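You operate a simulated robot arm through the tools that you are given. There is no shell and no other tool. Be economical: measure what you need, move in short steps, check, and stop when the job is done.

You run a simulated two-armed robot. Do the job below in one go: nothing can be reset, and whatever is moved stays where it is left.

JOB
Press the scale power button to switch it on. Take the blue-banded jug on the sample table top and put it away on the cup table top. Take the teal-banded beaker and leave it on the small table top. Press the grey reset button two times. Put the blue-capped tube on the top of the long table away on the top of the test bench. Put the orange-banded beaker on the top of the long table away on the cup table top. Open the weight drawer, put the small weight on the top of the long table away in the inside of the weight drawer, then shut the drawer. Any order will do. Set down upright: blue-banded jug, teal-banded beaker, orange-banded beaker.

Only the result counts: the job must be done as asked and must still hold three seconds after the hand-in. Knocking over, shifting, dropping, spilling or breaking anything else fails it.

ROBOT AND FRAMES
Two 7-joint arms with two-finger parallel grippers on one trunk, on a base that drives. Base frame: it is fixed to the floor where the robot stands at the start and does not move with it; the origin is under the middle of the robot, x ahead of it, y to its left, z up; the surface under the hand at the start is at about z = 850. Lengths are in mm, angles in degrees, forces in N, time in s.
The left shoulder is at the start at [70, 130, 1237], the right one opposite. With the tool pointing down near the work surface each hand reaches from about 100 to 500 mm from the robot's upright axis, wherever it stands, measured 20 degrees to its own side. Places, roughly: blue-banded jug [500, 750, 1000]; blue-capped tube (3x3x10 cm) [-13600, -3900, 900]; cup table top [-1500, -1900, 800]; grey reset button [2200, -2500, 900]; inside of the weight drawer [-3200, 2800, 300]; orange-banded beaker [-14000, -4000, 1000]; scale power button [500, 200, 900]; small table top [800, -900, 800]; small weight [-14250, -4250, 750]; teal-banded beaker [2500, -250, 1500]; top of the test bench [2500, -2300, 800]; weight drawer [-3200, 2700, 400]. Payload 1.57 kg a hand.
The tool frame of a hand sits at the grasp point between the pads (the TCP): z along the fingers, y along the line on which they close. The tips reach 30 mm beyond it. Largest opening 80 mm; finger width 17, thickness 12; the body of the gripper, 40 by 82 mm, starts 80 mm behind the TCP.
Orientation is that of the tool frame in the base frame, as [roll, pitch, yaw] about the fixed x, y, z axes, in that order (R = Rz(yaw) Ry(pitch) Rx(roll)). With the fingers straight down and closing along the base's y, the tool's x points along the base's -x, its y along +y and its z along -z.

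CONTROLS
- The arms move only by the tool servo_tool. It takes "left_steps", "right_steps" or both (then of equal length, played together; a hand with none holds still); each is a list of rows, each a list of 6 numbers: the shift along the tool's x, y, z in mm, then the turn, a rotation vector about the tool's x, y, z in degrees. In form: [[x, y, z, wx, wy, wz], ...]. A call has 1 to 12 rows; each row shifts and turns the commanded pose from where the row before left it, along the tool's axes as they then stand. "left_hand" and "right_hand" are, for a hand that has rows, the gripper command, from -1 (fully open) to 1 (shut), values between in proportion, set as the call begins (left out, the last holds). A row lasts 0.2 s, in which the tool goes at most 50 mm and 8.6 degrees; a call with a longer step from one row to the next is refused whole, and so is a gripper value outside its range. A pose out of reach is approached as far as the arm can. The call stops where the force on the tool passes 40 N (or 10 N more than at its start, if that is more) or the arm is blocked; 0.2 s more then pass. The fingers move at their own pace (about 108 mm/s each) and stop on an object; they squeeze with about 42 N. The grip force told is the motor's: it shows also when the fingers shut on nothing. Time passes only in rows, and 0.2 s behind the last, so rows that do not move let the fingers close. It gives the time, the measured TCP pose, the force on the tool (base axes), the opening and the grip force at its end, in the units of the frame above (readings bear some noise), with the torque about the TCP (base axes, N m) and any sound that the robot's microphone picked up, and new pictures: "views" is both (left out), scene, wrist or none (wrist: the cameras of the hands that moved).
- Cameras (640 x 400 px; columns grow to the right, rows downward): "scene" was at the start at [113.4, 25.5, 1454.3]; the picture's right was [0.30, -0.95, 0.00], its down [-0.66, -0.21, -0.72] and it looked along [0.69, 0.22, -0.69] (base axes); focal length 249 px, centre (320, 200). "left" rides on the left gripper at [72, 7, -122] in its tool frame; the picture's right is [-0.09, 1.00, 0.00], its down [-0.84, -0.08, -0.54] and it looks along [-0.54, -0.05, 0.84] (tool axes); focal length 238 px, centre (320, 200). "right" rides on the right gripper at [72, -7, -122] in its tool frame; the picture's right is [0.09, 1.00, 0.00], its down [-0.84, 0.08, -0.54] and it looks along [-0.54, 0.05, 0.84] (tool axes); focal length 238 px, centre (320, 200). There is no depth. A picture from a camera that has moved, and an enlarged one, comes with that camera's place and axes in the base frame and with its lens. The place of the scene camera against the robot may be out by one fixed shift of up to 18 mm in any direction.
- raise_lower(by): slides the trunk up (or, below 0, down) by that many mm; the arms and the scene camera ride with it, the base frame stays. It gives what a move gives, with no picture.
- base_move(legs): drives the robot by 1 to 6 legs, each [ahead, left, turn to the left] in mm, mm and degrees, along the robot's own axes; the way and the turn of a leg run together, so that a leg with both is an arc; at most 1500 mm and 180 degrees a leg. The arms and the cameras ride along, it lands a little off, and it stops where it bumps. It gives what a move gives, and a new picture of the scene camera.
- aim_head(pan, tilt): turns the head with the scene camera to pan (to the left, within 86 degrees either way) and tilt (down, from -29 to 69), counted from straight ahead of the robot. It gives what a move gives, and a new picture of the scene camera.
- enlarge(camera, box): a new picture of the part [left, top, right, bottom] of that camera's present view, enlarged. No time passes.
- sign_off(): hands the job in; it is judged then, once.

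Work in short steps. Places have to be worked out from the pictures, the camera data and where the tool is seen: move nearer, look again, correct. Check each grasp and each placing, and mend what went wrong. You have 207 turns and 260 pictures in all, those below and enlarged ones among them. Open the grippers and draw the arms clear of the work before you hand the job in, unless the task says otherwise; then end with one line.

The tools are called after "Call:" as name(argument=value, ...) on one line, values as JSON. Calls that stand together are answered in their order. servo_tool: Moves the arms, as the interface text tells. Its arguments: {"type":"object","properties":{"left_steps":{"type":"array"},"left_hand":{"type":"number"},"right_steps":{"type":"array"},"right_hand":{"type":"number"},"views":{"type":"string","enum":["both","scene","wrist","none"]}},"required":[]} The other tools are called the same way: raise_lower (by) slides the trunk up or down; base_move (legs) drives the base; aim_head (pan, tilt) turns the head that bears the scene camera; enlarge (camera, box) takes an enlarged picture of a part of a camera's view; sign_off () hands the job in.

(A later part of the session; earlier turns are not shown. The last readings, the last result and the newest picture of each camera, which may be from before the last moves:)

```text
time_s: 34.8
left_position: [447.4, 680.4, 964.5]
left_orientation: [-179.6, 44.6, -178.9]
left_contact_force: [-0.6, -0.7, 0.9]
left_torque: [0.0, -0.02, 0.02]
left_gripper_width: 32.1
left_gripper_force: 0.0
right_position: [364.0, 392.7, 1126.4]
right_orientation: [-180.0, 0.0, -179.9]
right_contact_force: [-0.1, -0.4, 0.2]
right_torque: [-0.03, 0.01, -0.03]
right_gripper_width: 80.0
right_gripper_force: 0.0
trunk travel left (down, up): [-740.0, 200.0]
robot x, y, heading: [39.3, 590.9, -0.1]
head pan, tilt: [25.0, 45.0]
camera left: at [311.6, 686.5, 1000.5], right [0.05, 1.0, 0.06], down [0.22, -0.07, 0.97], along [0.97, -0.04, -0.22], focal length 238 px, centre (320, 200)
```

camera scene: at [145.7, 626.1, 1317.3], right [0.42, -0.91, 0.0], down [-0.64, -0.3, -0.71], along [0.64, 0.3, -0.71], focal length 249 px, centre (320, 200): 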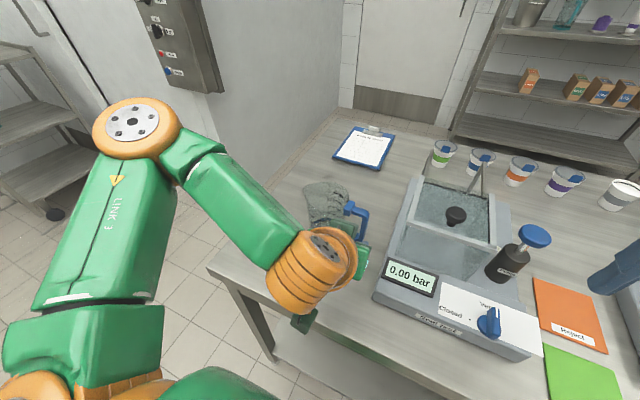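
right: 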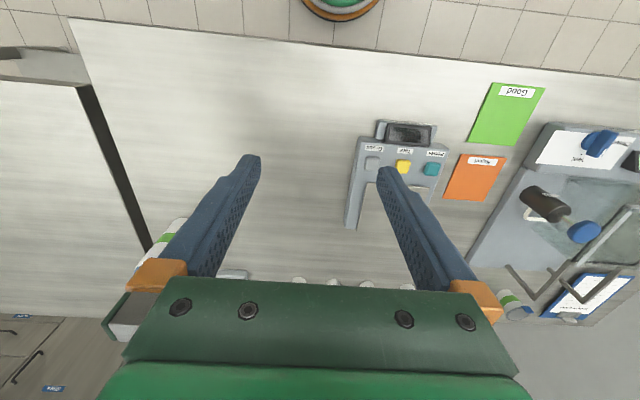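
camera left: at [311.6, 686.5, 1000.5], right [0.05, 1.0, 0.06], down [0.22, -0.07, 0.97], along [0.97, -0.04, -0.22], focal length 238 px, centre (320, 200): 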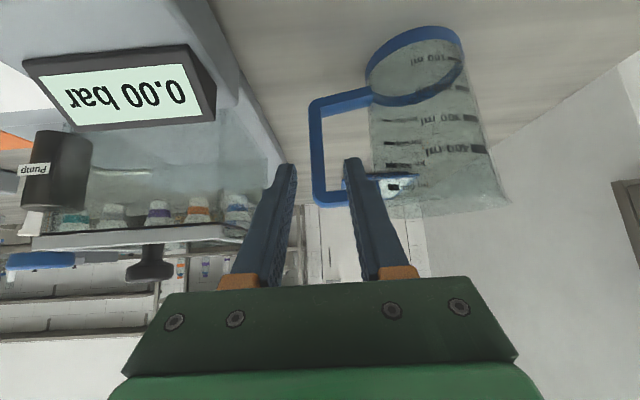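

Aligned: the bar lies between the fingertips. Advance along the fingers so the inner finger passes under the handle's top bar.

Call:
servo_tool(left_steps=[[6, 0, 12, 0, 0, 0], [0, 0, 15, 0, 0, 0], [0, 0, 15, 0, 0, 0], [0, 0, 12, 0, 0, 0]], views="wrist")

```text
time_s: 35.8
left_position: [477.5, 697.7, 930.8]
left_orientation: [-179.3, 44.6, -178.9]
left_contact_force: [-0.4, 0.0, 0.1]
left_torque: [-0.02, 0.02, -0.04]
left_gripper_width: 32.2
left_gripper_force: 0.3
left hand out of reach, approached as far as the arm can: row 1, 2, 3, 4
right_position: [363.6, 392.3, 1127.3]
right_orientation: [-180.0, 0.0, -179.9]
right_contact_force: [-0.1, 0.2, 0.4]
right_torque: [0.01, 0.01, 0.01]
right_gripper_width: 79.9
right_gripper_force: 0.0
trunk travel left (down, up): [-740.0, 200.0]
robot x, y, heading: [32.5, 587.2, -0.1]
head pan, tilt: [25.0, 45.0]
camera left: at [341.2, 703.9, 965.6], right [0.06, 1.0, 0.06], down [0.22, -0.07, 0.97], along [0.97, -0.04, -0.22], focal length 238 px, centre (320, 200)
```

left: 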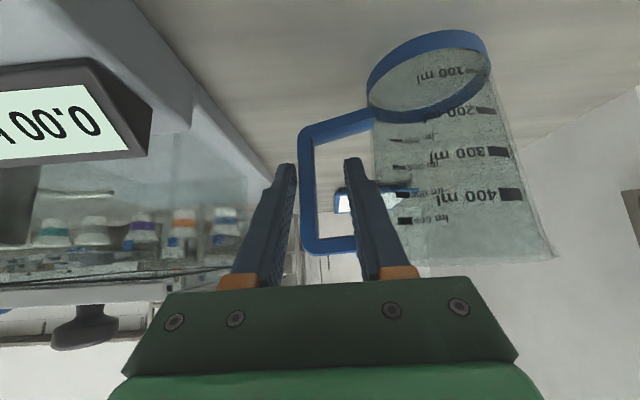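

The lower limit of reach pushed the hand sideways; I back out, raise the hand 70 relative to the trunk, and lower the trunk 75.

Call:
servo_tool(left_steps=[[0, 0, -25, 0, 0, 0], [0, 0, -25, 0, 0, 0], [-25, -9, -25, 0, 0, 0], [-25, -8, -25, 0, 0, 0]], views="none")

Call:
raise_lower(by=-80)

```text
time_s: 36.8
left_position: [439.3, 680.3, 1038.8]
left_orientation: [-179.5, 44.7, -179.0]
left_contact_force: [0.3, -0.2, 0.2]
left_torque: [-0.01, 0.0, 0.03]
left_gripper_width: 31.8
left_gripper_force: 0.0
right_position: [362.6, 391.2, 1126.9]
right_orientation: [-180.0, 0.0, -179.9]
right_contact_force: [0.2, 0.2, -0.7]
right_torque: [0.01, -0.04, 0.02]
right_gripper_width: 80.0
right_gripper_force: 0.0
trunk travel left (down, up): [-740.0, 200.0]
robot x, y, heading: [38.8, 591.3, 0.2]
head pan, tilt: [25.0, 45.0]
```

```text
time_s: 38.0
left_position: [441.7, 680.2, 957.1]
left_orientation: [-179.4, 44.6, -178.9]
left_contact_force: [-0.3, -0.4, 0.1]
left_torque: [-0.01, 0.03, 0.0]
left_gripper_width: 32.1
left_gripper_force: 0.1
right_position: [362.9, 391.9, 1046.4]
right_orientation: [180.0, 0.1, -179.8]
right_contact_force: [0.5, 0.2, 0.3]
right_torque: [-0.02, -0.01, -0.01]
right_gripper_width: 80.0
right_gripper_force: 0.0
trunk travel left (down, up): [-660.0, 280.0]
robot x, y, heading: [34.6, 591.1, 0.1]
head pan, tilt: [25.0, 45.0]
```

Now at [442, 680, 957]; advance 55 along the fingers.

Call:
servo_tool(left_steps=[[-4, 0, 12, 0, 0, 0], [0, 0, 15, 0, 0, 0], [0, 0, 15, 0, 0, 0], [0, 0, 12, 0, 0, 0]], views="wrist")

```text
time_s: 39.0
left_position: [481.3, 681.3, 921.6]
left_orientation: [-179.6, 44.6, -179.1]
left_contact_force: [-0.6, -0.5, 0.2]
left_torque: [0.05, -0.03, -0.04]
left_gripper_width: 32.2
left_gripper_force: 0.2
right_position: [362.3, 392.5, 1045.7]
right_orientation: [179.9, 0.0, -180.0]
right_contact_force: [0.3, 0.2, -0.2]
right_torque: [-0.03, 0.01, 0.03]
right_gripper_width: 80.1
right_gripper_force: 0.0
trunk travel left (down, up): [-660.0, 280.0]
robot x, y, heading: [39.7, 594.7, 0.2]
head pan, tilt: [25.0, 45.0]
camera left: at [345.3, 686.8, 957.7], right [0.05, 1.0, 0.06], down [0.22, -0.07, 0.97], along [0.97, -0.04, -0.22], focal length 238 px, centre (320, 200)
```

left: 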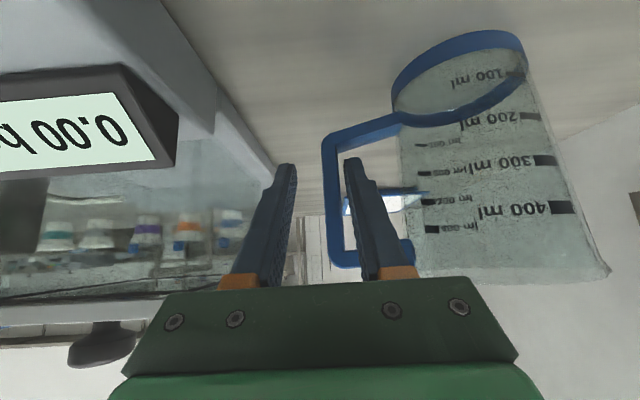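

The bar sits about 9 mm to the left of the grip centre; shift and close.

Call:
servo_tool(left_steps=[[0, 9, 0, 0, 0, 0]], views="none")

Call:
servo_tool(left_steps=[[0, 0, 0, 0, 0, 0], [0, 0, 0, 0, 0, 0], [0, 0, 0, 0, 0, 0]], left_hand=1, views="wrist")

```text
time_s: 39.4
left_position: [480.4, 689.8, 924.1]
left_orientation: [-179.4, 44.7, -178.9]
left_contact_force: [0.9, 0.2, -0.3]
left_torque: [-0.03, -0.03, -0.02]
left_gripper_width: 31.8
left_gripper_force: 0.0
right_position: [362.8, 393.2, 1047.1]
right_orientation: [-179.9, 0.1, -179.9]
right_contact_force: [-0.3, -0.2, -0.3]
right_torque: [0.0, -0.01, 0.02]
right_gripper_width: 79.8
right_gripper_force: 0.2
trunk travel left (down, up): [-660.0, 280.0]
robot x, y, heading: [38.2, 587.9, 0.2]
head pan, tilt: [25.0, 45.0]
```

```text
time_s: 40.2
left_position: [481.0, 690.4, 924.0]
left_orientation: [-179.4, 44.8, -178.9]
left_contact_force: [0.8, 0.2, 1.0]
left_torque: [0.24, -0.02, 0.02]
left_gripper_width: 13.8
left_gripper_force: 30.1
right_position: [362.6, 392.2, 1047.0]
right_orientation: [-180.0, 0.0, -179.9]
right_contact_force: [-0.4, 0.5, -0.1]
right_torque: [0.0, -0.02, 0.01]
right_gripper_width: 79.7
right_gripper_force: 0.1
trunk travel left (down, up): [-660.0, 280.0]
robot x, y, heading: [36.7, 587.8, 0.2]
head pan, tilt: [25.0, 45.0]
camera left: at [345.2, 696.3, 958.3], right [0.05, 1.0, 0.06], down [0.21, -0.07, 0.97], along [0.98, -0.04, -0.22], focal length 238 px, centre (320, 200)
```

left: 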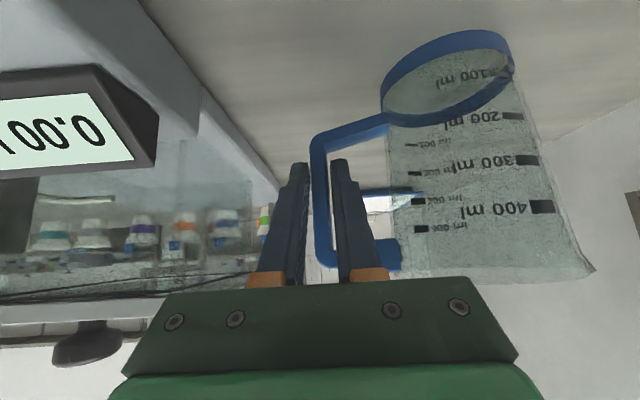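

Gripped (13.8 mm). Lift by trunk 100 mm, then check.

Call:
raise_lower(by=90)

Call:
servo_tool(left_steps=[[-20, 0, -20, 0, 0, 0], [0, 0, 0, 0, 0, 0]], views="both")

```text
time_s: 41.4
left_position: [481.0, 691.0, 1012.5]
left_orientation: [-179.3, 44.7, -178.9]
left_contact_force: [-0.8, -0.4, -1.5]
left_torque: [-0.06, 0.01, 0.0]
left_gripper_width: 13.6
left_gripper_force: 30.2
right_position: [362.7, 392.3, 1135.2]
right_orientation: [-179.9, 0.0, -179.9]
right_contact_force: [0.0, -0.6, -0.2]
right_torque: [-0.01, 0.0, -0.01]
right_gripper_width: 79.7
right_gripper_force: 0.1
trunk travel left (down, up): [-750.0, 190.0]
robot x, y, heading: [36.8, 587.9, -0.1]
head pan, tilt: [25.0, 45.0]
```

```text
time_s: 42.0
left_position: [481.0, 689.9, 1040.3]
left_orientation: [-179.3, 44.7, -178.9]
left_contact_force: [-0.4, -0.1, -0.6]
left_torque: [-0.06, 0.02, -0.05]
left_gripper_width: 14.0
left_gripper_force: 29.9
right_position: [364.0, 393.2, 1135.6]
right_orientation: [180.0, 0.1, -179.9]
right_contact_force: [0.0, -0.9, -0.1]
right_torque: [-0.02, -0.01, 0.01]
right_gripper_width: 80.0
right_gripper_force: 0.1
trunk travel left (down, up): [-750.0, 190.0]
robot x, y, heading: [34.8, 590.4, 0.2]
head pan, tilt: [25.0, 45.0]
camera scene: at [146.1, 623.6, 1327.3], right [0.42, -0.91, 0.0], down [-0.64, -0.3, -0.71], along [0.64, 0.3, -0.71], focal length 249 px, centre (320, 200)
camera left: at [345.7, 695.9, 1076.1], right [0.05, 1.0, 0.06], down [0.22, -0.07, 0.97], along [0.97, -0.04, -0.22], focal length 238 px, centre (320, 200)
```

scene: 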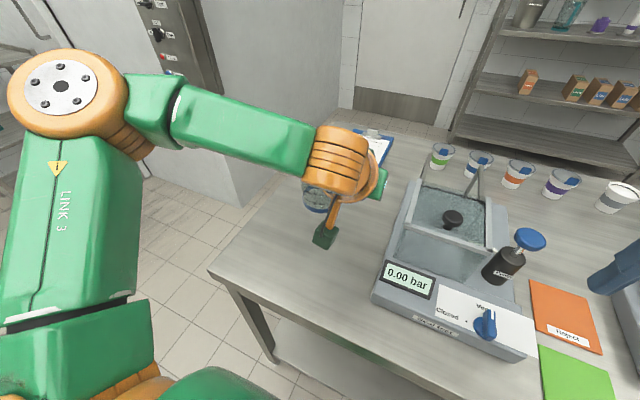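
left: 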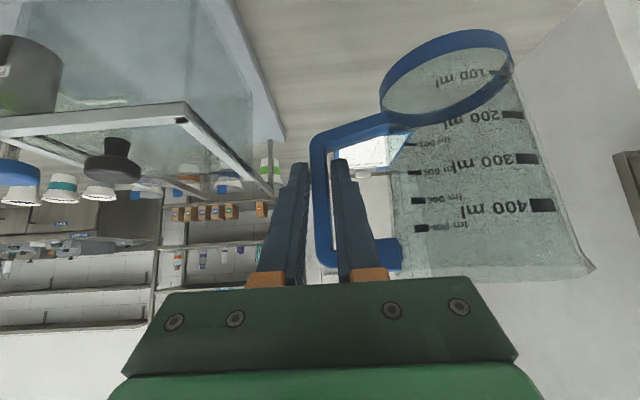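

Jug held upright and secure. Back away 450 mm, then turn right toward the cup table and view the room.

Call:
base_move(legs=[[-450, 0, 0], [0, 0, -114]])

Call:
aim_head(pan=0, tilt=20)

```text
time_s: 49.5
left_position: [-507.7, 141.5, 1041.1]
left_orientation: [-179.4, 44.5, 66.9]
left_contact_force: [0.4, 0.2, -0.4]
left_torque: [0.03, 0.05, 0.03]
left_gripper_width: 14.0
left_gripper_force: 30.4
right_position: [-730.9, 372.9, 1137.7]
right_orientation: [179.9, 0.0, 65.9]
right_contact_force: [-0.7, 0.0, 0.6]
right_torque: [-0.03, -0.01, 0.02]
right_gripper_width: 79.8
right_gripper_force: 0.1
trunk travel left (down, up): [-750.0, 190.0]
robot x, y, heading: [-415.8, 592.1, -113.7]
head pan, tilt: [25.0, 45.0]
camera scene: at [-452.5, 461.9, 1327.4], right [-1.0, -0.02, 0.0], down [-0.01, 0.71, -0.71], along [0.01, -0.71, -0.71], focal length 249 px, centre (320, 200)
```

scene: 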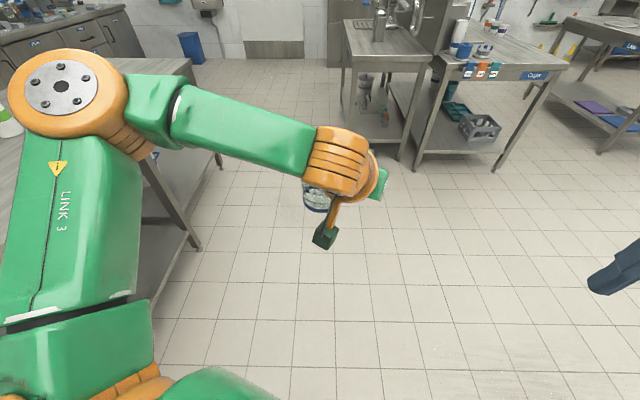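

```text
time_s: 50.4
left_position: [-508.1, 141.6, 1039.4]
left_orientation: [-179.4, 44.6, 66.9]
left_contact_force: [-0.5, -0.3, 0.0]
left_torque: [0.04, 0.07, 0.0]
left_gripper_width: 13.9
left_gripper_force: 30.5
right_position: [-731.9, 372.3, 1137.2]
right_orientation: [-180.0, 0.0, 65.9]
right_contact_force: [0.1, 0.4, 0.3]
right_torque: [-0.03, 0.01, -0.02]
right_gripper_width: 80.0
right_gripper_force: 0.0
trunk travel left (down, up): [-750.0, 190.0]
robot x, y, heading: [-422.1, 586.5, -114.2]
head pan, tilt: [0.0, 20.0]
camera scene: at [-491.7, 458.3, 1366.0], right [-0.91, 0.41, 0.0], down [0.14, 0.31, -0.94], along [-0.38, -0.86, -0.34], focal length 249 px, centre (320, 200)
```

scene: 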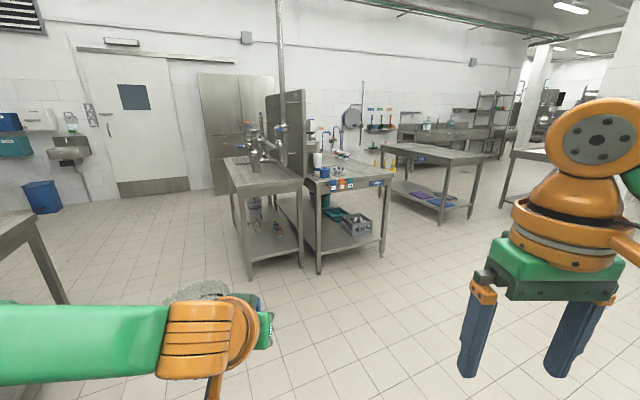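

The table with the coloured labels looks like the cup table; zoom to check.

Call:
enlarge(camera="scene", box=[220, 80, 420, 260])

```text
2.22 times, centred on (320, 170) of scene
camera zoom: at [-491.7, 458.3, 1366.0], right [-0.91, 0.41, 0.0], down [0.14, 0.31, -0.94], along [-0.38, -0.86, -0.34], focal length 553 px, centre (320, 267)
```

zoom: 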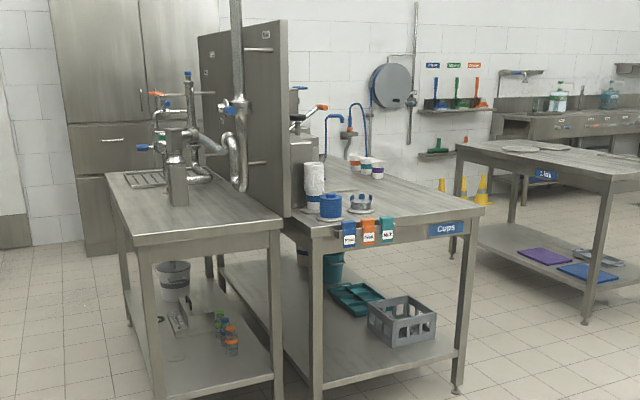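

The "Cups" table spans roughly x -1250…-2030, near edge y ≈ -1310; its right near part is free. Drive to about [-1960, -800], then face -y.

Call:
base_move(legs=[[950, -427, 0], [950, -427, 0], [0, 0, 24]])

Call:
aim_head(pan=5, tilt=35)

```text
time_s: 62.0
left_position: [-1895.0, -1236.6, 1041.0]
left_orientation: [-179.5, 44.6, 90.2]
left_contact_force: [0.7, 0.1, -1.2]
left_torque: [0.04, 0.08, 0.02]
left_gripper_width: 13.9
left_gripper_force: 30.2
right_position: [-2190.8, -1112.8, 1137.0]
right_orientation: [179.9, 0.1, 89.1]
right_contact_force: [0.5, -0.7, 0.9]
right_torque: [-0.02, 0.02, 0.0]
right_gripper_width: 80.1
right_gripper_force: 0.0
trunk travel left (down, up): [-750.0, 190.0]
robot x, y, heading: [-1986.1, -790.9, -90.8]
head pan, tilt: [0.0, 20.0]
camera scene: at [-2006.2, -932.6, 1366.0], right [-1.0, 0.02, 0.0], down [0.01, 0.34, -0.94], along [-0.01, -0.94, -0.34], focal length 249 px, centre (320, 200)
```

scene: 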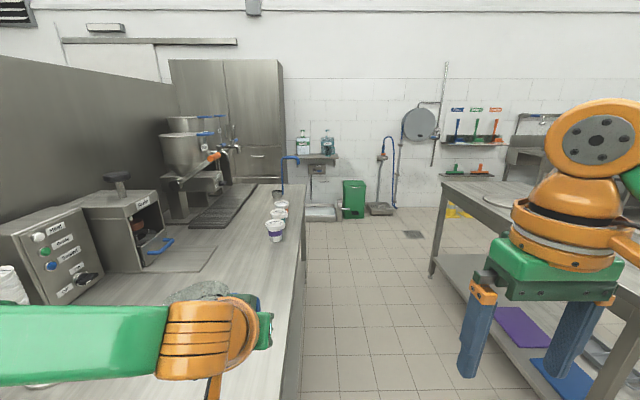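

```text
time_s: 62.8
left_position: [-1894.7, -1235.2, 1040.4]
left_orientation: [-179.5, 44.6, 90.1]
left_contact_force: [0.4, -0.4, -0.3]
left_torque: [0.0, 0.08, -0.01]
left_gripper_width: 13.6
left_gripper_force: 29.7
right_position: [-2189.5, -1112.8, 1136.2]
right_orientation: [180.0, 0.1, 89.1]
right_contact_force: [0.5, -0.5, 0.7]
right_torque: [-0.01, 0.01, 0.01]
right_gripper_width: 80.2
right_gripper_force: 0.1
trunk travel left (down, up): [-750.0, 190.0]
robot x, y, heading: [-1990.4, -791.0, -90.7]
head pan, tilt: [5.0, 35.0]
camera scene: at [-1997.8, -927.4, 1342.2], right [-1.0, -0.07, 0.0], down [-0.04, 0.57, -0.82], along [0.06, -0.82, -0.57], focal length 249 px, centre (320, 200)
```

scene: 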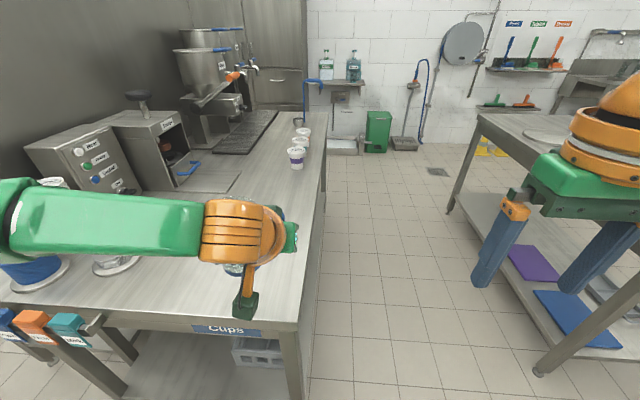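

The free near-right corner of the Cups table is before me (corner about [-1935, -1200]). Drive ahead 200 mm so the jug is over about [-1820, -1430].

Call:
base_move(legs=[[200, 10, 0]])

Call:
aim_head(pan=20, tilt=50)

Call:
enlarge(camera="left", box=[0, 0, 640, 400])

```text
time_s: 64.4
left_position: [-1886.4, -1427.4, 1042.2]
left_orientation: [-179.4, 44.7, 90.2]
left_contact_force: [-0.4, 0.2, -0.3]
left_torque: [0.0, 0.03, -0.03]
left_gripper_width: 13.8
left_gripper_force: 30.7
right_position: [-2184.4, -1304.7, 1136.9]
right_orientation: [180.0, 0.2, 89.2]
right_contact_force: [0.3, 1.2, 0.1]
right_torque: [-0.04, 0.01, -0.01]
right_gripper_width: 80.1
right_gripper_force: 0.1
trunk travel left (down, up): [-750.0, 190.0]
robot x, y, heading: [-1981.5, -983.7, -90.6]
head pan, tilt: [5.0, 35.0]
camera scene: at [-1990.7, -1119.4, 1342.5], right [-1.0, -0.07, 0.0], down [-0.04, 0.57, -0.82], along [0.06, -0.82, -0.57], focal length 249 px, centre (320, 200)
```

scene: 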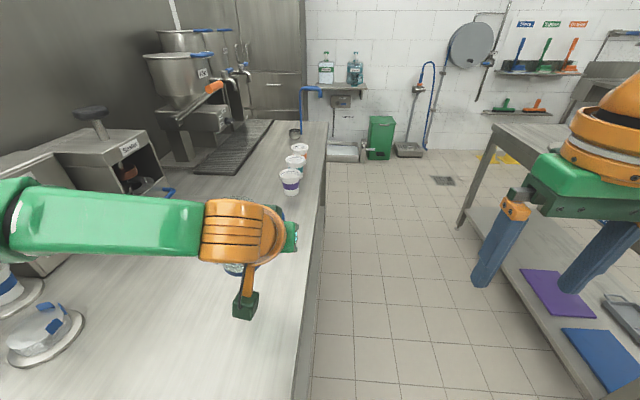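

```text
time_s: 65.1
left_position: [-1887.6, -1431.9, 1039.7]
left_orientation: [-179.5, 44.6, 90.2]
left_contact_force: [0.4, 0.2, -1.2]
left_torque: [0.05, 0.03, 0.0]
left_gripper_width: 13.8
left_gripper_force: 29.8
right_position: [-2182.1, -1308.1, 1135.4]
right_orientation: [-179.9, -0.1, 89.1]
right_contact_force: [-0.2, 0.4, -0.6]
right_torque: [0.02, -0.02, 0.01]
right_gripper_width: 79.9
right_gripper_force: 0.0
trunk travel left (down, up): [-750.0, 190.0]
robot x, y, heading: [-1978.1, -986.8, -91.0]
head pan, tilt: [20.0, 50.0]
camera scene: at [-1971.8, -1107.9, 1320.4], right [-0.94, -0.33, 0.0], down [-0.25, 0.72, -0.64], along [0.21, -0.61, -0.77], focal length 249 px, centre (320, 200)
```

scene: 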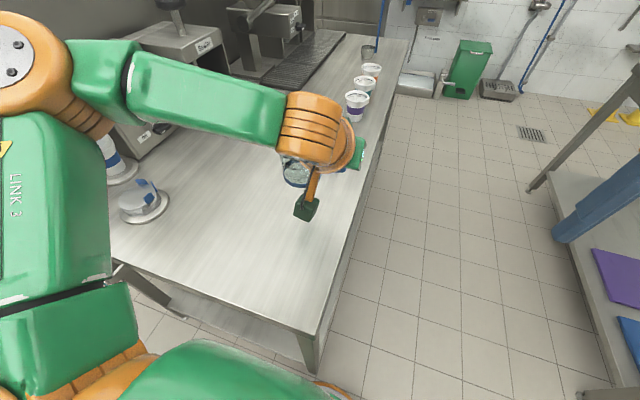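

```text
1.00 times, centred on (320, 200) of left (not enlarged: the box is as wide or as high as the picture)
camera zoom: at [-1878.3, -1293.5, 1075.9], right [1.0, -0.07, 0.06], down [-0.07, -0.22, 0.97], along [-0.06, -0.97, -0.22], focal length 238 px, centre (320, 200)
```

zoom: 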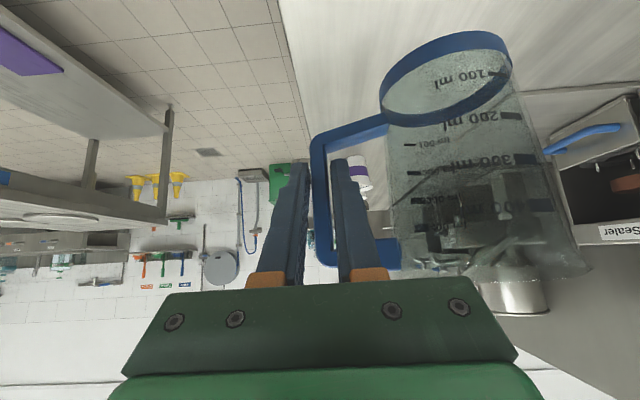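

Jug is well inside the edge. Lower with the trunk 105 mm, then check by force.

Call:
raise_lower(by=-105)

Call:
enlarge(camera="left", box=[0, 0, 640, 400])

Call:
enlarge(camera="scene", box=[220, 100, 420, 240])

```text
time_s: 66.5
left_position: [-1886.0, -1431.1, 935.7]
left_orientation: [-179.4, 44.6, 90.2]
left_contact_force: [-0.4, 0.3, -0.8]
left_torque: [0.01, 0.07, 0.0]
left_gripper_width: 13.8
left_gripper_force: 29.8
right_position: [-2181.2, -1307.6, 1031.1]
right_orientation: [-180.0, 0.0, 89.1]
right_contact_force: [-0.1, 0.6, 0.1]
right_torque: [-0.01, 0.01, -0.01]
right_gripper_width: 80.0
right_gripper_force: 0.1
trunk travel left (down, up): [-645.0, 295.0]
robot x, y, heading: [-1980.3, -985.4, -90.8]
head pan, tilt: [20.0, 50.0]
```

```text
1.00 times, centred on (320, 200) of left (not enlarged: the box is as wide or as high as the picture)
camera zoom: at [-1878.3, -1292.9, 971.1], right [1.0, -0.07, 0.06], down [-0.07, -0.21, 0.97], along [-0.06, -0.97, -0.22], focal length 238 px, centre (320, 200)
```

zoom: 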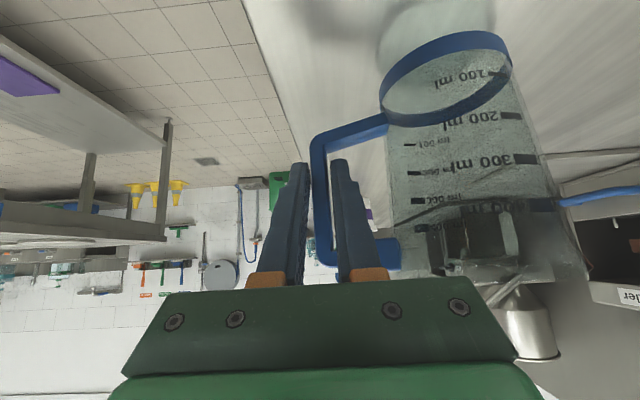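

```text
2.86 times, centred on (320, 170) of scene
camera zoom: at [-1971.7, -1107.1, 1215.5], right [-0.94, -0.33, 0.0], down [-0.25, 0.72, -0.64], along [0.21, -0.61, -0.77], focal length 711 px, centre (320, 286)
```

zoom: 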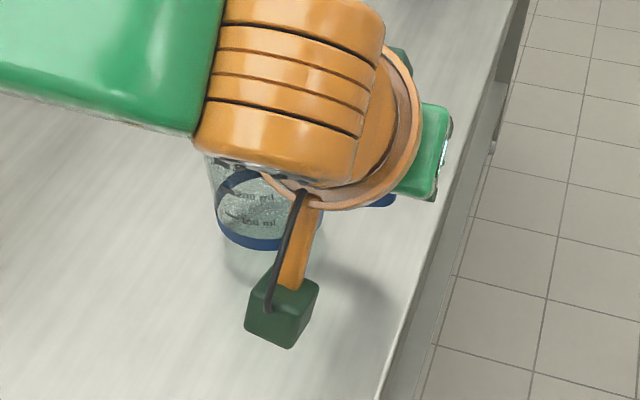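

Still a gap. Lower further with small hand steps while watching force.

Call:
servo_tool(left_steps=[[3, 0, 3, 0, 0, 0], [3, 0, 3, 0, 0, 0], [2, 0, 2, 0, 0, 0], [2, 0, 2, 0, 0, 0]], views="none")

```text
time_s: 67.5
left_position: [-1888.2, -1429.2, 922.7]
left_orientation: [-179.6, 44.8, 90.1]
left_contact_force: [0.8, -1.6, 7.6]
left_torque: [-0.04, -0.38, -0.08]
left_gripper_width: 13.8
left_gripper_force: 30.3
right_position: [-2184.2, -1306.7, 1032.0]
right_orientation: [-179.9, 0.2, 89.1]
right_contact_force: [0.3, 1.0, -0.4]
right_torque: [0.04, -0.01, -0.04]
right_gripper_width: 79.8
right_gripper_force: 0.1
trunk travel left (down, up): [-645.0, 295.0]
robot x, y, heading: [-1979.9, -986.9, -90.9]
head pan, tilt: [20.0, 50.0]
```

Contact at z ≈ 923 (table at 850). Release to 32 mm only and withdraw along the fingers.

Call:
servo_tool(left_steps=[[0, 0, 0, 0, 0, 0], [0, 0, 0, 0, 0, 0]], left_hand=0.25, views="wrist")

Call:
servo_tool(left_steps=[[0, 0, -15, 0, 0, 0], [0, 0, -25, 0, 0, 0], [0, 0, -30, 0, 0, 0], [-30, 0, -30, 0, 0, 0], [-35, 0, -35, 0, 0, 0]], views="both")

```text
time_s: 68.1
left_position: [-1888.1, -1430.1, 920.8]
left_orientation: [-179.4, 44.6, 90.2]
left_contact_force: [0.0, 0.2, -0.2]
left_torque: [0.02, -0.01, 0.0]
left_gripper_width: 30.3
left_gripper_force: 0.1
right_position: [-2182.5, -1307.1, 1031.7]
right_orientation: [180.0, 0.0, 89.0]
right_contact_force: [0.4, -0.7, 1.4]
right_torque: [0.03, 0.01, 0.0]
right_gripper_width: 80.0
right_gripper_force: 0.1
trunk travel left (down, up): [-645.0, 295.0]
robot x, y, heading: [-1980.4, -989.1, -90.8]
head pan, tilt: [20.0, 50.0]
camera left: at [-1879.3, -1292.4, 956.9], right [1.0, -0.07, 0.06], down [-0.07, -0.21, 0.97], along [-0.06, -0.97, -0.22], focal length 238 px, centre (320, 200)
```

left: 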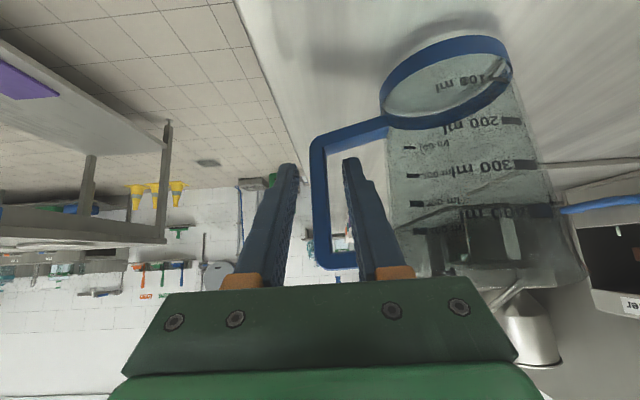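

```text
time_s: 69.3
left_position: [-1884.3, -1380.8, 1064.0]
left_orientation: [-179.4, 44.6, 90.1]
left_contact_force: [0.5, -0.2, -0.4]
left_torque: [0.0, -0.06, 0.01]
left_gripper_width: 29.8
left_gripper_force: 0.0
right_position: [-2182.0, -1306.7, 1031.6]
right_orientation: [-180.0, 0.0, 89.1]
right_contact_force: [0.2, 1.1, -0.8]
right_torque: [-0.02, -0.04, -0.01]
right_gripper_width: 80.2
right_gripper_force: 0.0
trunk travel left (down, up): [-645.0, 295.0]
robot x, y, heading: [-1980.7, -985.2, -91.1]
head pan, tilt: [20.0, 50.0]
camera scene: at [-1971.9, -1106.9, 1215.5], right [-0.94, -0.33, 0.0], down [-0.25, 0.72, -0.64], along [0.21, -0.61, -0.77], focal length 249 px, centre (320, 200)
camera left: at [-1877.2, -1242.6, 1099.7], right [1.0, -0.07, 0.06], down [-0.07, -0.21, 0.97], along [-0.06, -0.97, -0.22], focal length 238 px, centre (320, 200)
```

scene: 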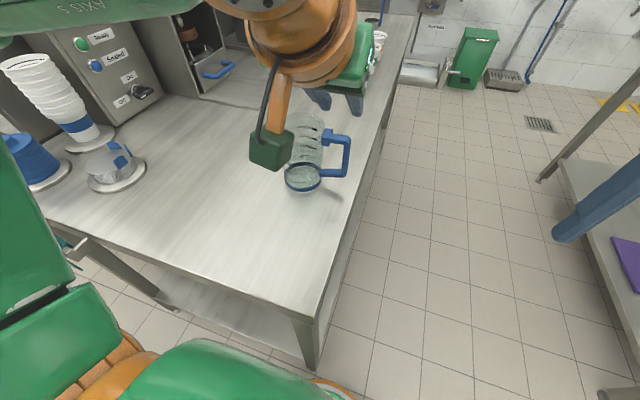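
left: 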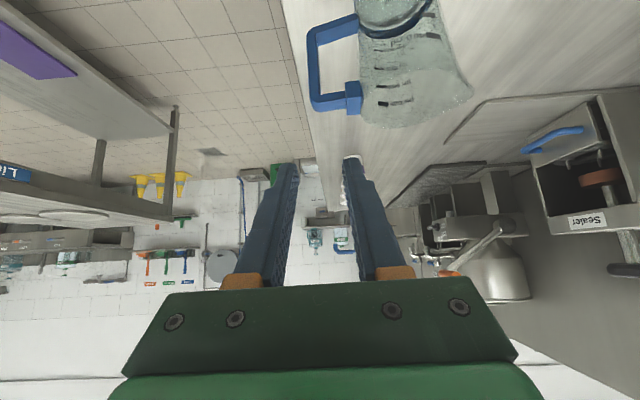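

Jug stands upright on the cup table. Back away and turn to face west toward the long table.

Call:
base_move(legs=[[-350, 0, 0], [0, 0, -90]])

Call:
aim_head(pan=0, tilt=12)

```text
time_s: 75.3
left_position: [-2369.0, -744.6, 1062.9]
left_orientation: [-179.3, 44.6, 1.6]
left_contact_force: [0.4, 0.4, -0.7]
left_torque: [0.01, -0.01, -0.02]
left_gripper_width: 30.1
left_gripper_force: 0.1
right_position: [-2303.3, -444.1, 1031.1]
right_orientation: [-180.0, 0.0, 0.6]
right_contact_force: [-0.7, 0.1, 0.2]
right_torque: [0.01, -0.02, -0.01]
right_gripper_width: 79.7
right_gripper_force: 0.2
trunk travel left (down, up): [-645.0, 295.0]
robot x, y, heading: [-1973.0, -638.6, -179.4]
head pan, tilt: [20.0, 50.0]
camera scene: at [-2112.7, -666.1, 1215.5], right [-0.35, 0.94, 0.0], down [0.72, 0.27, -0.64], along [-0.6, -0.23, -0.77], focal length 249 px, centre (320, 200)
```

scene: 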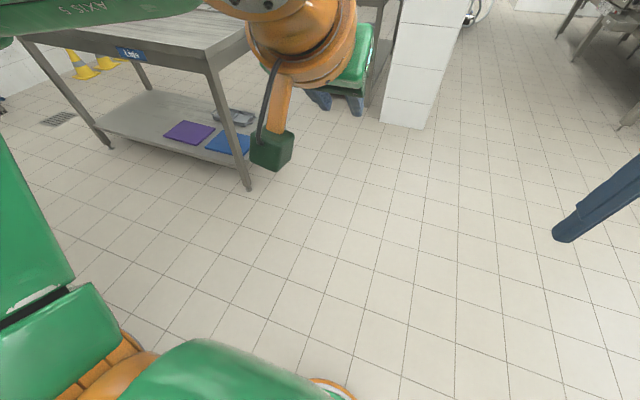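

```text
time_s: 76.4
left_position: [-2367.9, -744.5, 1063.9]
left_orientation: [-179.4, 44.6, 1.6]
left_contact_force: [-0.9, 0.2, -0.1]
left_torque: [0.0, 0.0, 0.02]
left_gripper_width: 30.0
left_gripper_force: 0.0
right_position: [-2302.2, -443.9, 1031.4]
right_orientation: [179.9, 0.0, 0.6]
right_contact_force: [0.1, 0.1, 0.6]
right_torque: [0.01, -0.01, 0.02]
right_gripper_width: 80.0
right_gripper_force: 0.1
trunk travel left (down, up): [-645.0, 295.0]
robot x, y, heading: [-1973.1, -637.1, -179.2]
head pan, tilt: [0.0, 12.0]
camera scene: at [-2133.9, -640.0, 1274.0], right [-0.01, 1.0, 0.0], down [0.21, 0.0, -0.98], along [-0.98, -0.01, -0.21], focal length 249 px, centre (320, 200)
```

scene: 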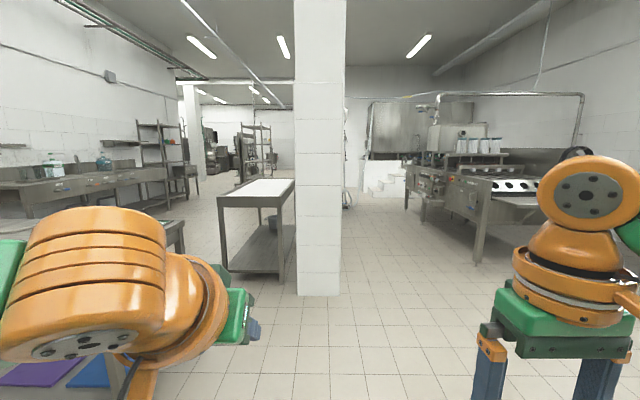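

Zoom on the far openings to plan the route west.

Call:
enlarge(camera="scene", box=[140, 80, 300, 280])

Call:
enlarge(camera="scene", box=[340, 80, 480, 280])

```text
2.00 times, centred on (220, 180) of scene
camera zoom: at [-2133.9, -640.0, 1274.0], right [-0.01, 1.0, 0.0], down [0.21, 0.0, -0.98], along [-0.98, -0.01, -0.21], focal length 498 px, centre (520, 240)
```

zoom: 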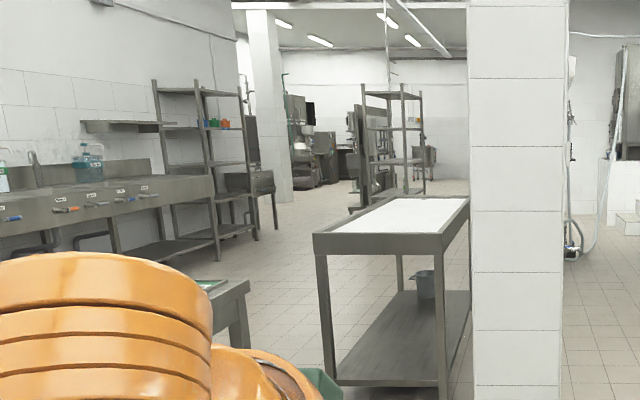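

```text
2.00 times, centred on (410, 180) of scene
camera zoom: at [-2133.9, -640.0, 1274.0], right [-0.01, 1.0, 0.0], down [0.21, 0.0, -0.98], along [-0.98, -0.01, -0.21], focal length 498 px, centre (140, 240)
```

zoom: 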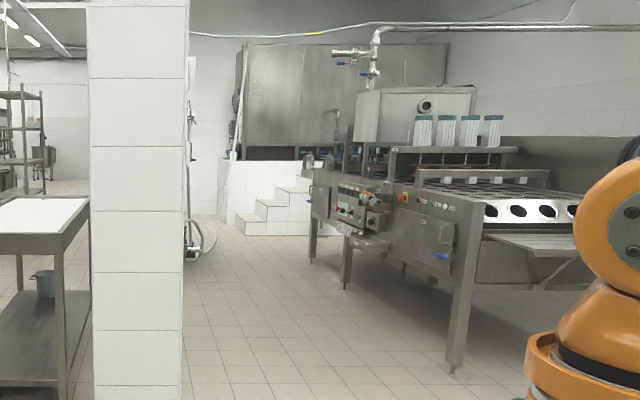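

I'll take the northern corridor (between pillar at [-4100, -700] and the machine at y>700), then look again beyond the white-topped table.

Call:
base_move(legs=[[1030, -640, 0], [1400, -20, 0]])

Call:
aim_head(pan=35, tilt=12)

```text
time_s: 89.1
left_position: [-4819.7, -142.8, 1063.3]
left_orientation: [-179.4, 44.7, 1.9]
left_contact_force: [-0.1, 0.4, -1.4]
left_torque: [0.03, 0.01, -0.01]
left_gripper_width: 30.0
left_gripper_force: 0.0
right_position: [-4756.0, 156.0, 1032.3]
right_orientation: [-179.9, 0.0, 0.6]
right_contact_force: [0.7, -0.3, -0.8]
right_torque: [0.01, 0.04, -0.03]
right_gripper_width: 80.1
right_gripper_force: 0.0
trunk travel left (down, up): [-645.0, 295.0]
robot x, y, heading: [-4428.1, -35.9, -179.1]
head pan, tilt: [0.0, 12.0]
camera scene: at [-4585.8, -38.5, 1274.1], right [-0.01, 1.0, 0.0], down [0.21, 0.0, -0.98], along [-0.98, -0.01, -0.21], focal length 249 px, centre (320, 200)
```

scene: 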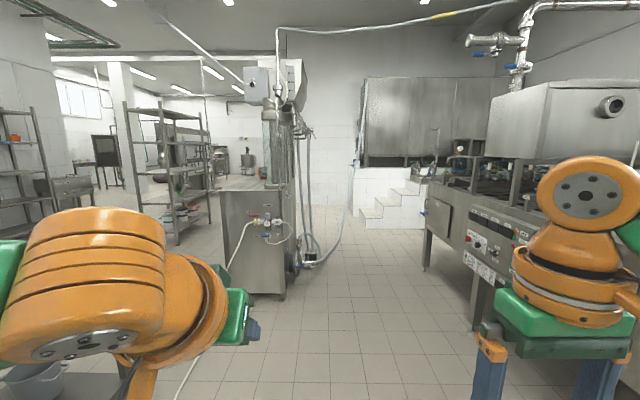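

```text
time_s: 90.1
left_position: [-4819.9, -145.0, 1063.3]
left_orientation: [-179.4, 44.5, 1.8]
left_contact_force: [0.1, 0.9, -0.3]
left_torque: [-0.02, 0.02, -0.01]
left_gripper_width: 30.0
left_gripper_force: 0.1
right_position: [-4756.3, 155.0, 1031.4]
right_orientation: [-179.9, -0.1, 0.7]
right_contact_force: [0.3, 0.1, -0.7]
right_torque: [-0.03, 0.01, 0.01]
right_gripper_width: 80.3
right_gripper_force: 0.2
trunk travel left (down, up): [-645.0, 295.0]
robot x, y, heading: [-4430.0, -36.7, -179.2]
head pan, tilt: [35.0, 12.0]
camera scene: at [-4568.4, -91.6, 1274.1], right [-0.58, 0.81, 0.0], down [0.17, 0.12, -0.98], along [-0.79, -0.57, -0.21], focal length 249 px, centre (320, 200)
```

scene: 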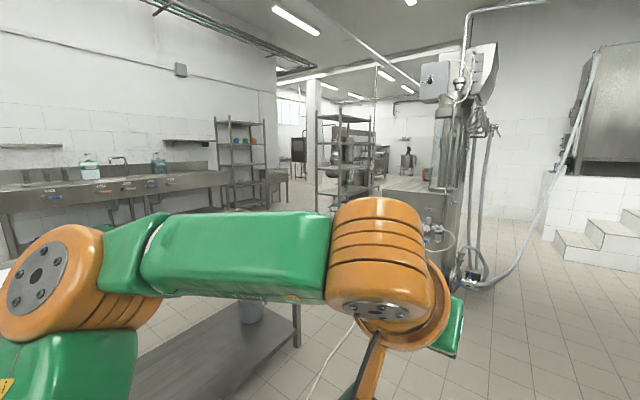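

The north corridor is crossed by hoses; the southern gap between the Lids table and the white-topped table is better. Go back to [-3520, -600] and face that gap.

Call:
base_move(legs=[[-910, 0, 0], [0, 575, 0], [0, 0, 58]])

Call:
aim_head(pan=0, tilt=30)

```text
time_s: 100.4
left_position: [-3606.4, -985.1, 1062.8]
left_orientation: [-179.4, 44.7, 60.3]
left_contact_force: [0.0, -0.3, 0.3]
left_torque: [-0.03, -0.01, 0.0]
left_gripper_width: 30.2
left_gripper_force: 0.0
right_position: [-3826.8, -773.1, 1030.6]
right_orientation: [180.0, 0.0, 59.4]
right_contact_force: [0.1, 1.2, -0.1]
right_torque: [0.01, -0.01, 0.02]
right_gripper_width: 79.8
right_gripper_force: 0.0
trunk travel left (down, up): [-645.0, 295.0]
robot x, y, heading: [-3491.1, -598.0, -120.8]
head pan, tilt: [35.0, 12.0]
camera scene: at [-3525.8, -729.7, 1274.1], right [-1.0, -0.08, 0.0], down [-0.02, 0.21, -0.98], along [0.07, -0.98, -0.21], focal length 249 px, centre (320, 200)
```

scene: 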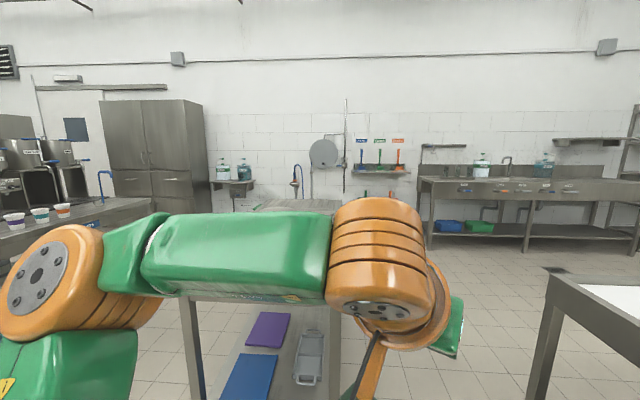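

```text
time_s: 101.4
left_position: [-3606.4, -985.3, 1063.4]
left_orientation: [-179.4, 44.6, 60.4]
left_contact_force: [0.7, 0.1, 0.4]
left_torque: [0.04, 0.0, 0.0]
left_gripper_width: 30.0
left_gripper_force: 0.1
right_position: [-3827.4, -774.2, 1031.4]
right_orientation: [180.0, 0.1, 59.3]
right_contact_force: [0.4, -0.2, -0.9]
right_torque: [0.0, -0.02, 0.01]
right_gripper_width: 80.3
right_gripper_force: 0.1
trunk travel left (down, up): [-645.0, 295.0]
robot x, y, heading: [-3493.1, -592.3, -120.8]
head pan, tilt: [0.0, 30.0]
camera scene: at [-3578.8, -714.6, 1245.0], right [-0.86, 0.51, 0.0], down [0.25, 0.43, -0.87], along [-0.44, -0.75, -0.5], focal length 249 px, centre (320, 200)
```

scene: 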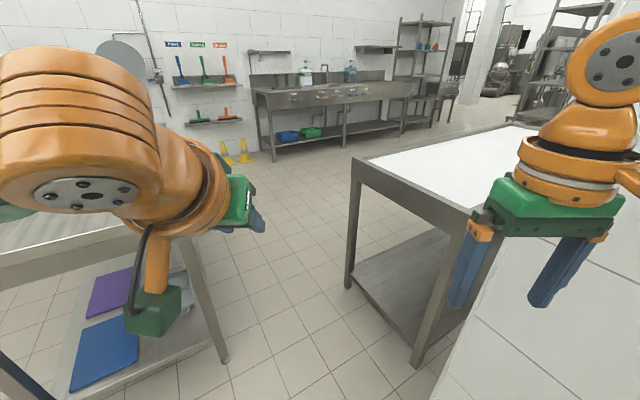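

Gap measured: Lids side x ≈ -3540, white table x ≈ -4270, so the midline is x ≈ -3890. Drive through facing south, then turn west.

Call:
base_move(legs=[[0, 0, 31], [408, -390, 0], [1000, 0, 0], [0, -400, 0], [0, 0, -75]])

Call:
aim_head(pan=-5, tilt=12)

```text
time_s: 116.2
left_position: [-4616.5, -2213.9, 1063.6]
left_orientation: [-179.4, 44.6, 17.7]
left_contact_force: [-0.2, 0.1, -0.2]
left_torque: [0.01, -0.01, 0.03]
left_gripper_width: 30.2
left_gripper_force: 0.1
right_position: [-4636.7, -1908.4, 1031.2]
right_orientation: [-180.0, 0.0, 16.6]
right_contact_force: [0.0, -0.5, 0.2]
right_torque: [0.03, -0.01, -0.03]
right_gripper_width: 80.1
right_gripper_force: 0.0
trunk travel left (down, up): [-645.0, 295.0]
robot x, y, heading: [-4270.2, -2006.6, -163.2]
head pan, tilt: [0.0, 30.0]
camera scene: at [-4418.8, -2044.0, 1245.0], right [-0.29, 0.96, 0.0], down [0.48, 0.14, -0.87], along [-0.83, -0.25, -0.5], focal length 249 px, centre (320, 200)
```

scene: 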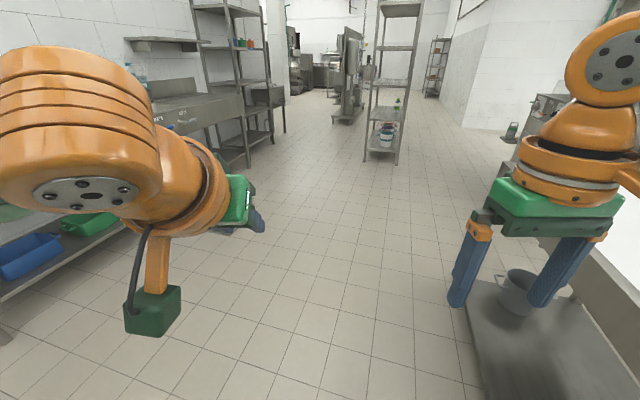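

```text
time_s: 117.0
left_position: [-4617.1, -2214.3, 1062.8]
left_orientation: [-179.4, 44.6, 17.7]
left_contact_force: [-0.4, -1.1, 0.0]
left_torque: [0.0, 0.02, -0.02]
left_gripper_width: 29.9
left_gripper_force: 0.0
right_position: [-4636.9, -1908.7, 1031.2]
right_orientation: [-180.0, 0.0, 16.6]
right_contact_force: [-0.4, -0.9, 0.4]
right_torque: [0.01, -0.01, -0.01]
right_gripper_width: 80.0
right_gripper_force: 0.1
trunk travel left (down, up): [-645.0, 295.0]
robot x, y, heading: [-4267.2, -2006.0, -163.4]
head pan, tilt: [-5.0, 12.0]
camera scene: at [-4423.4, -2036.9, 1274.0], right [-0.2, 0.98, 0.0], down [0.2, 0.04, -0.98], along [-0.96, -0.2, -0.21], focal length 249 px, centre (320, 200)
```

scene: 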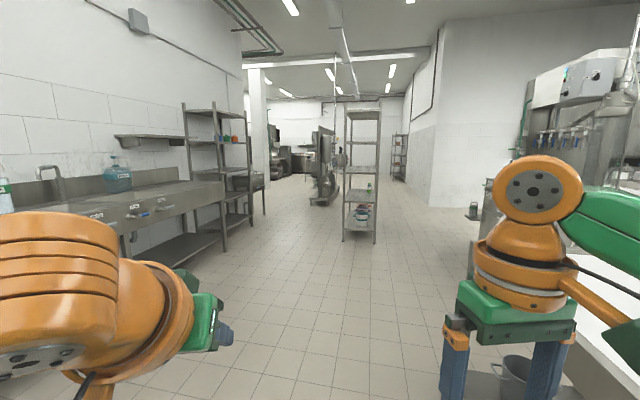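

A clear aisle runs west between the wall racks (y<-3800) and the free-standing rack (y>-2420). Zoom into the far end.

Call:
enlarge(camera="scene", box=[230, 100, 430, 250])

```text
2.67 times, centred on (330, 175) of scene
camera zoom: at [-4423.4, -2036.9, 1274.0], right [-0.2, 0.98, 0.0], down [0.2, 0.04, -0.98], along [-0.96, -0.2, -0.21], focal length 663 px, centre (293, 267)
```

zoom: 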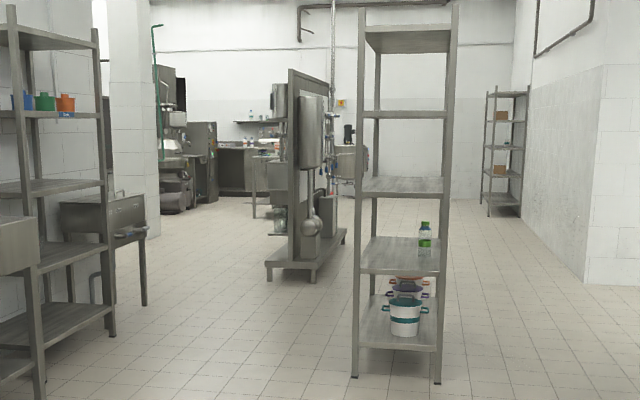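

Drive west-southwest about 5.4 m toward [-9450, -3700].

Call:
base_move(legs=[[1450, 50, 0], [1450, 50, 0], [1450, 50, 0], [900, 30, 0]])

```text
time_s: 142.0
left_position: [-9524.2, -4002.2, 1063.9]
left_orientation: [-179.4, 44.8, 20.0]
left_contact_force: [0.4, 0.1, -0.9]
left_torque: [0.01, 0.0, -0.01]
left_gripper_width: 30.1
left_gripper_force: 0.0
right_position: [-9555.5, -3698.5, 1031.7]
right_orientation: [179.9, -0.1, 19.1]
right_contact_force: [-0.1, 0.1, 0.4]
right_torque: [0.01, 0.02, 0.0]
right_gripper_width: 80.1
right_gripper_force: 0.0
trunk travel left (down, up): [-645.0, 295.0]
robot x, y, heading: [-9185.0, -3777.5, -160.7]
head pan, tilt: [-5.0, 12.0]
camera scene: at [-9337.3, -3816.6, 1274.1], right [-0.24, 0.97, 0.0], down [0.2, 0.05, -0.98], along [-0.95, -0.24, -0.21], focal length 249 px, centre (320, 200)
```

scene: 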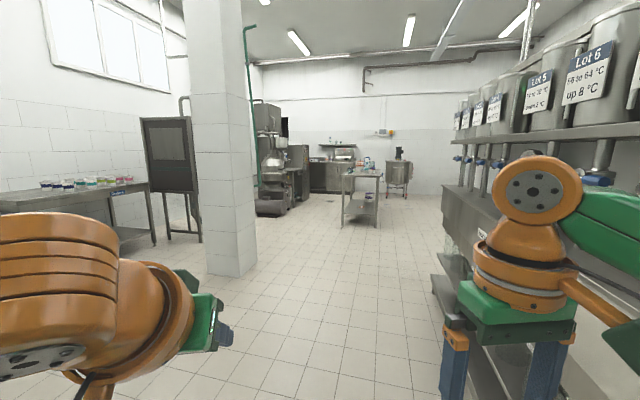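

A table with items stands ahead near [-13300…, -4200]; zoom on it.

Call:
enlarge(camera="scene", box=[310, 130, 420, 240])

```text
3.64 times, centred on (365, 185) of scene
camera zoom: at [-9337.3, -3816.6, 1274.1], right [-0.24, 0.97, 0.0], down [0.2, 0.05, -0.98], along [-0.95, -0.24, -0.21], focal length 904 px, centre (156, 254)
```

zoom: 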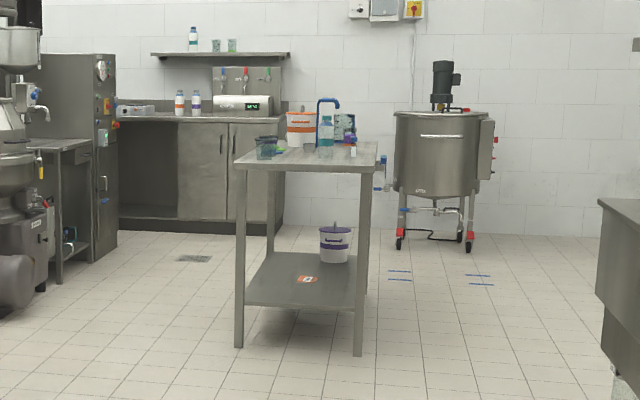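

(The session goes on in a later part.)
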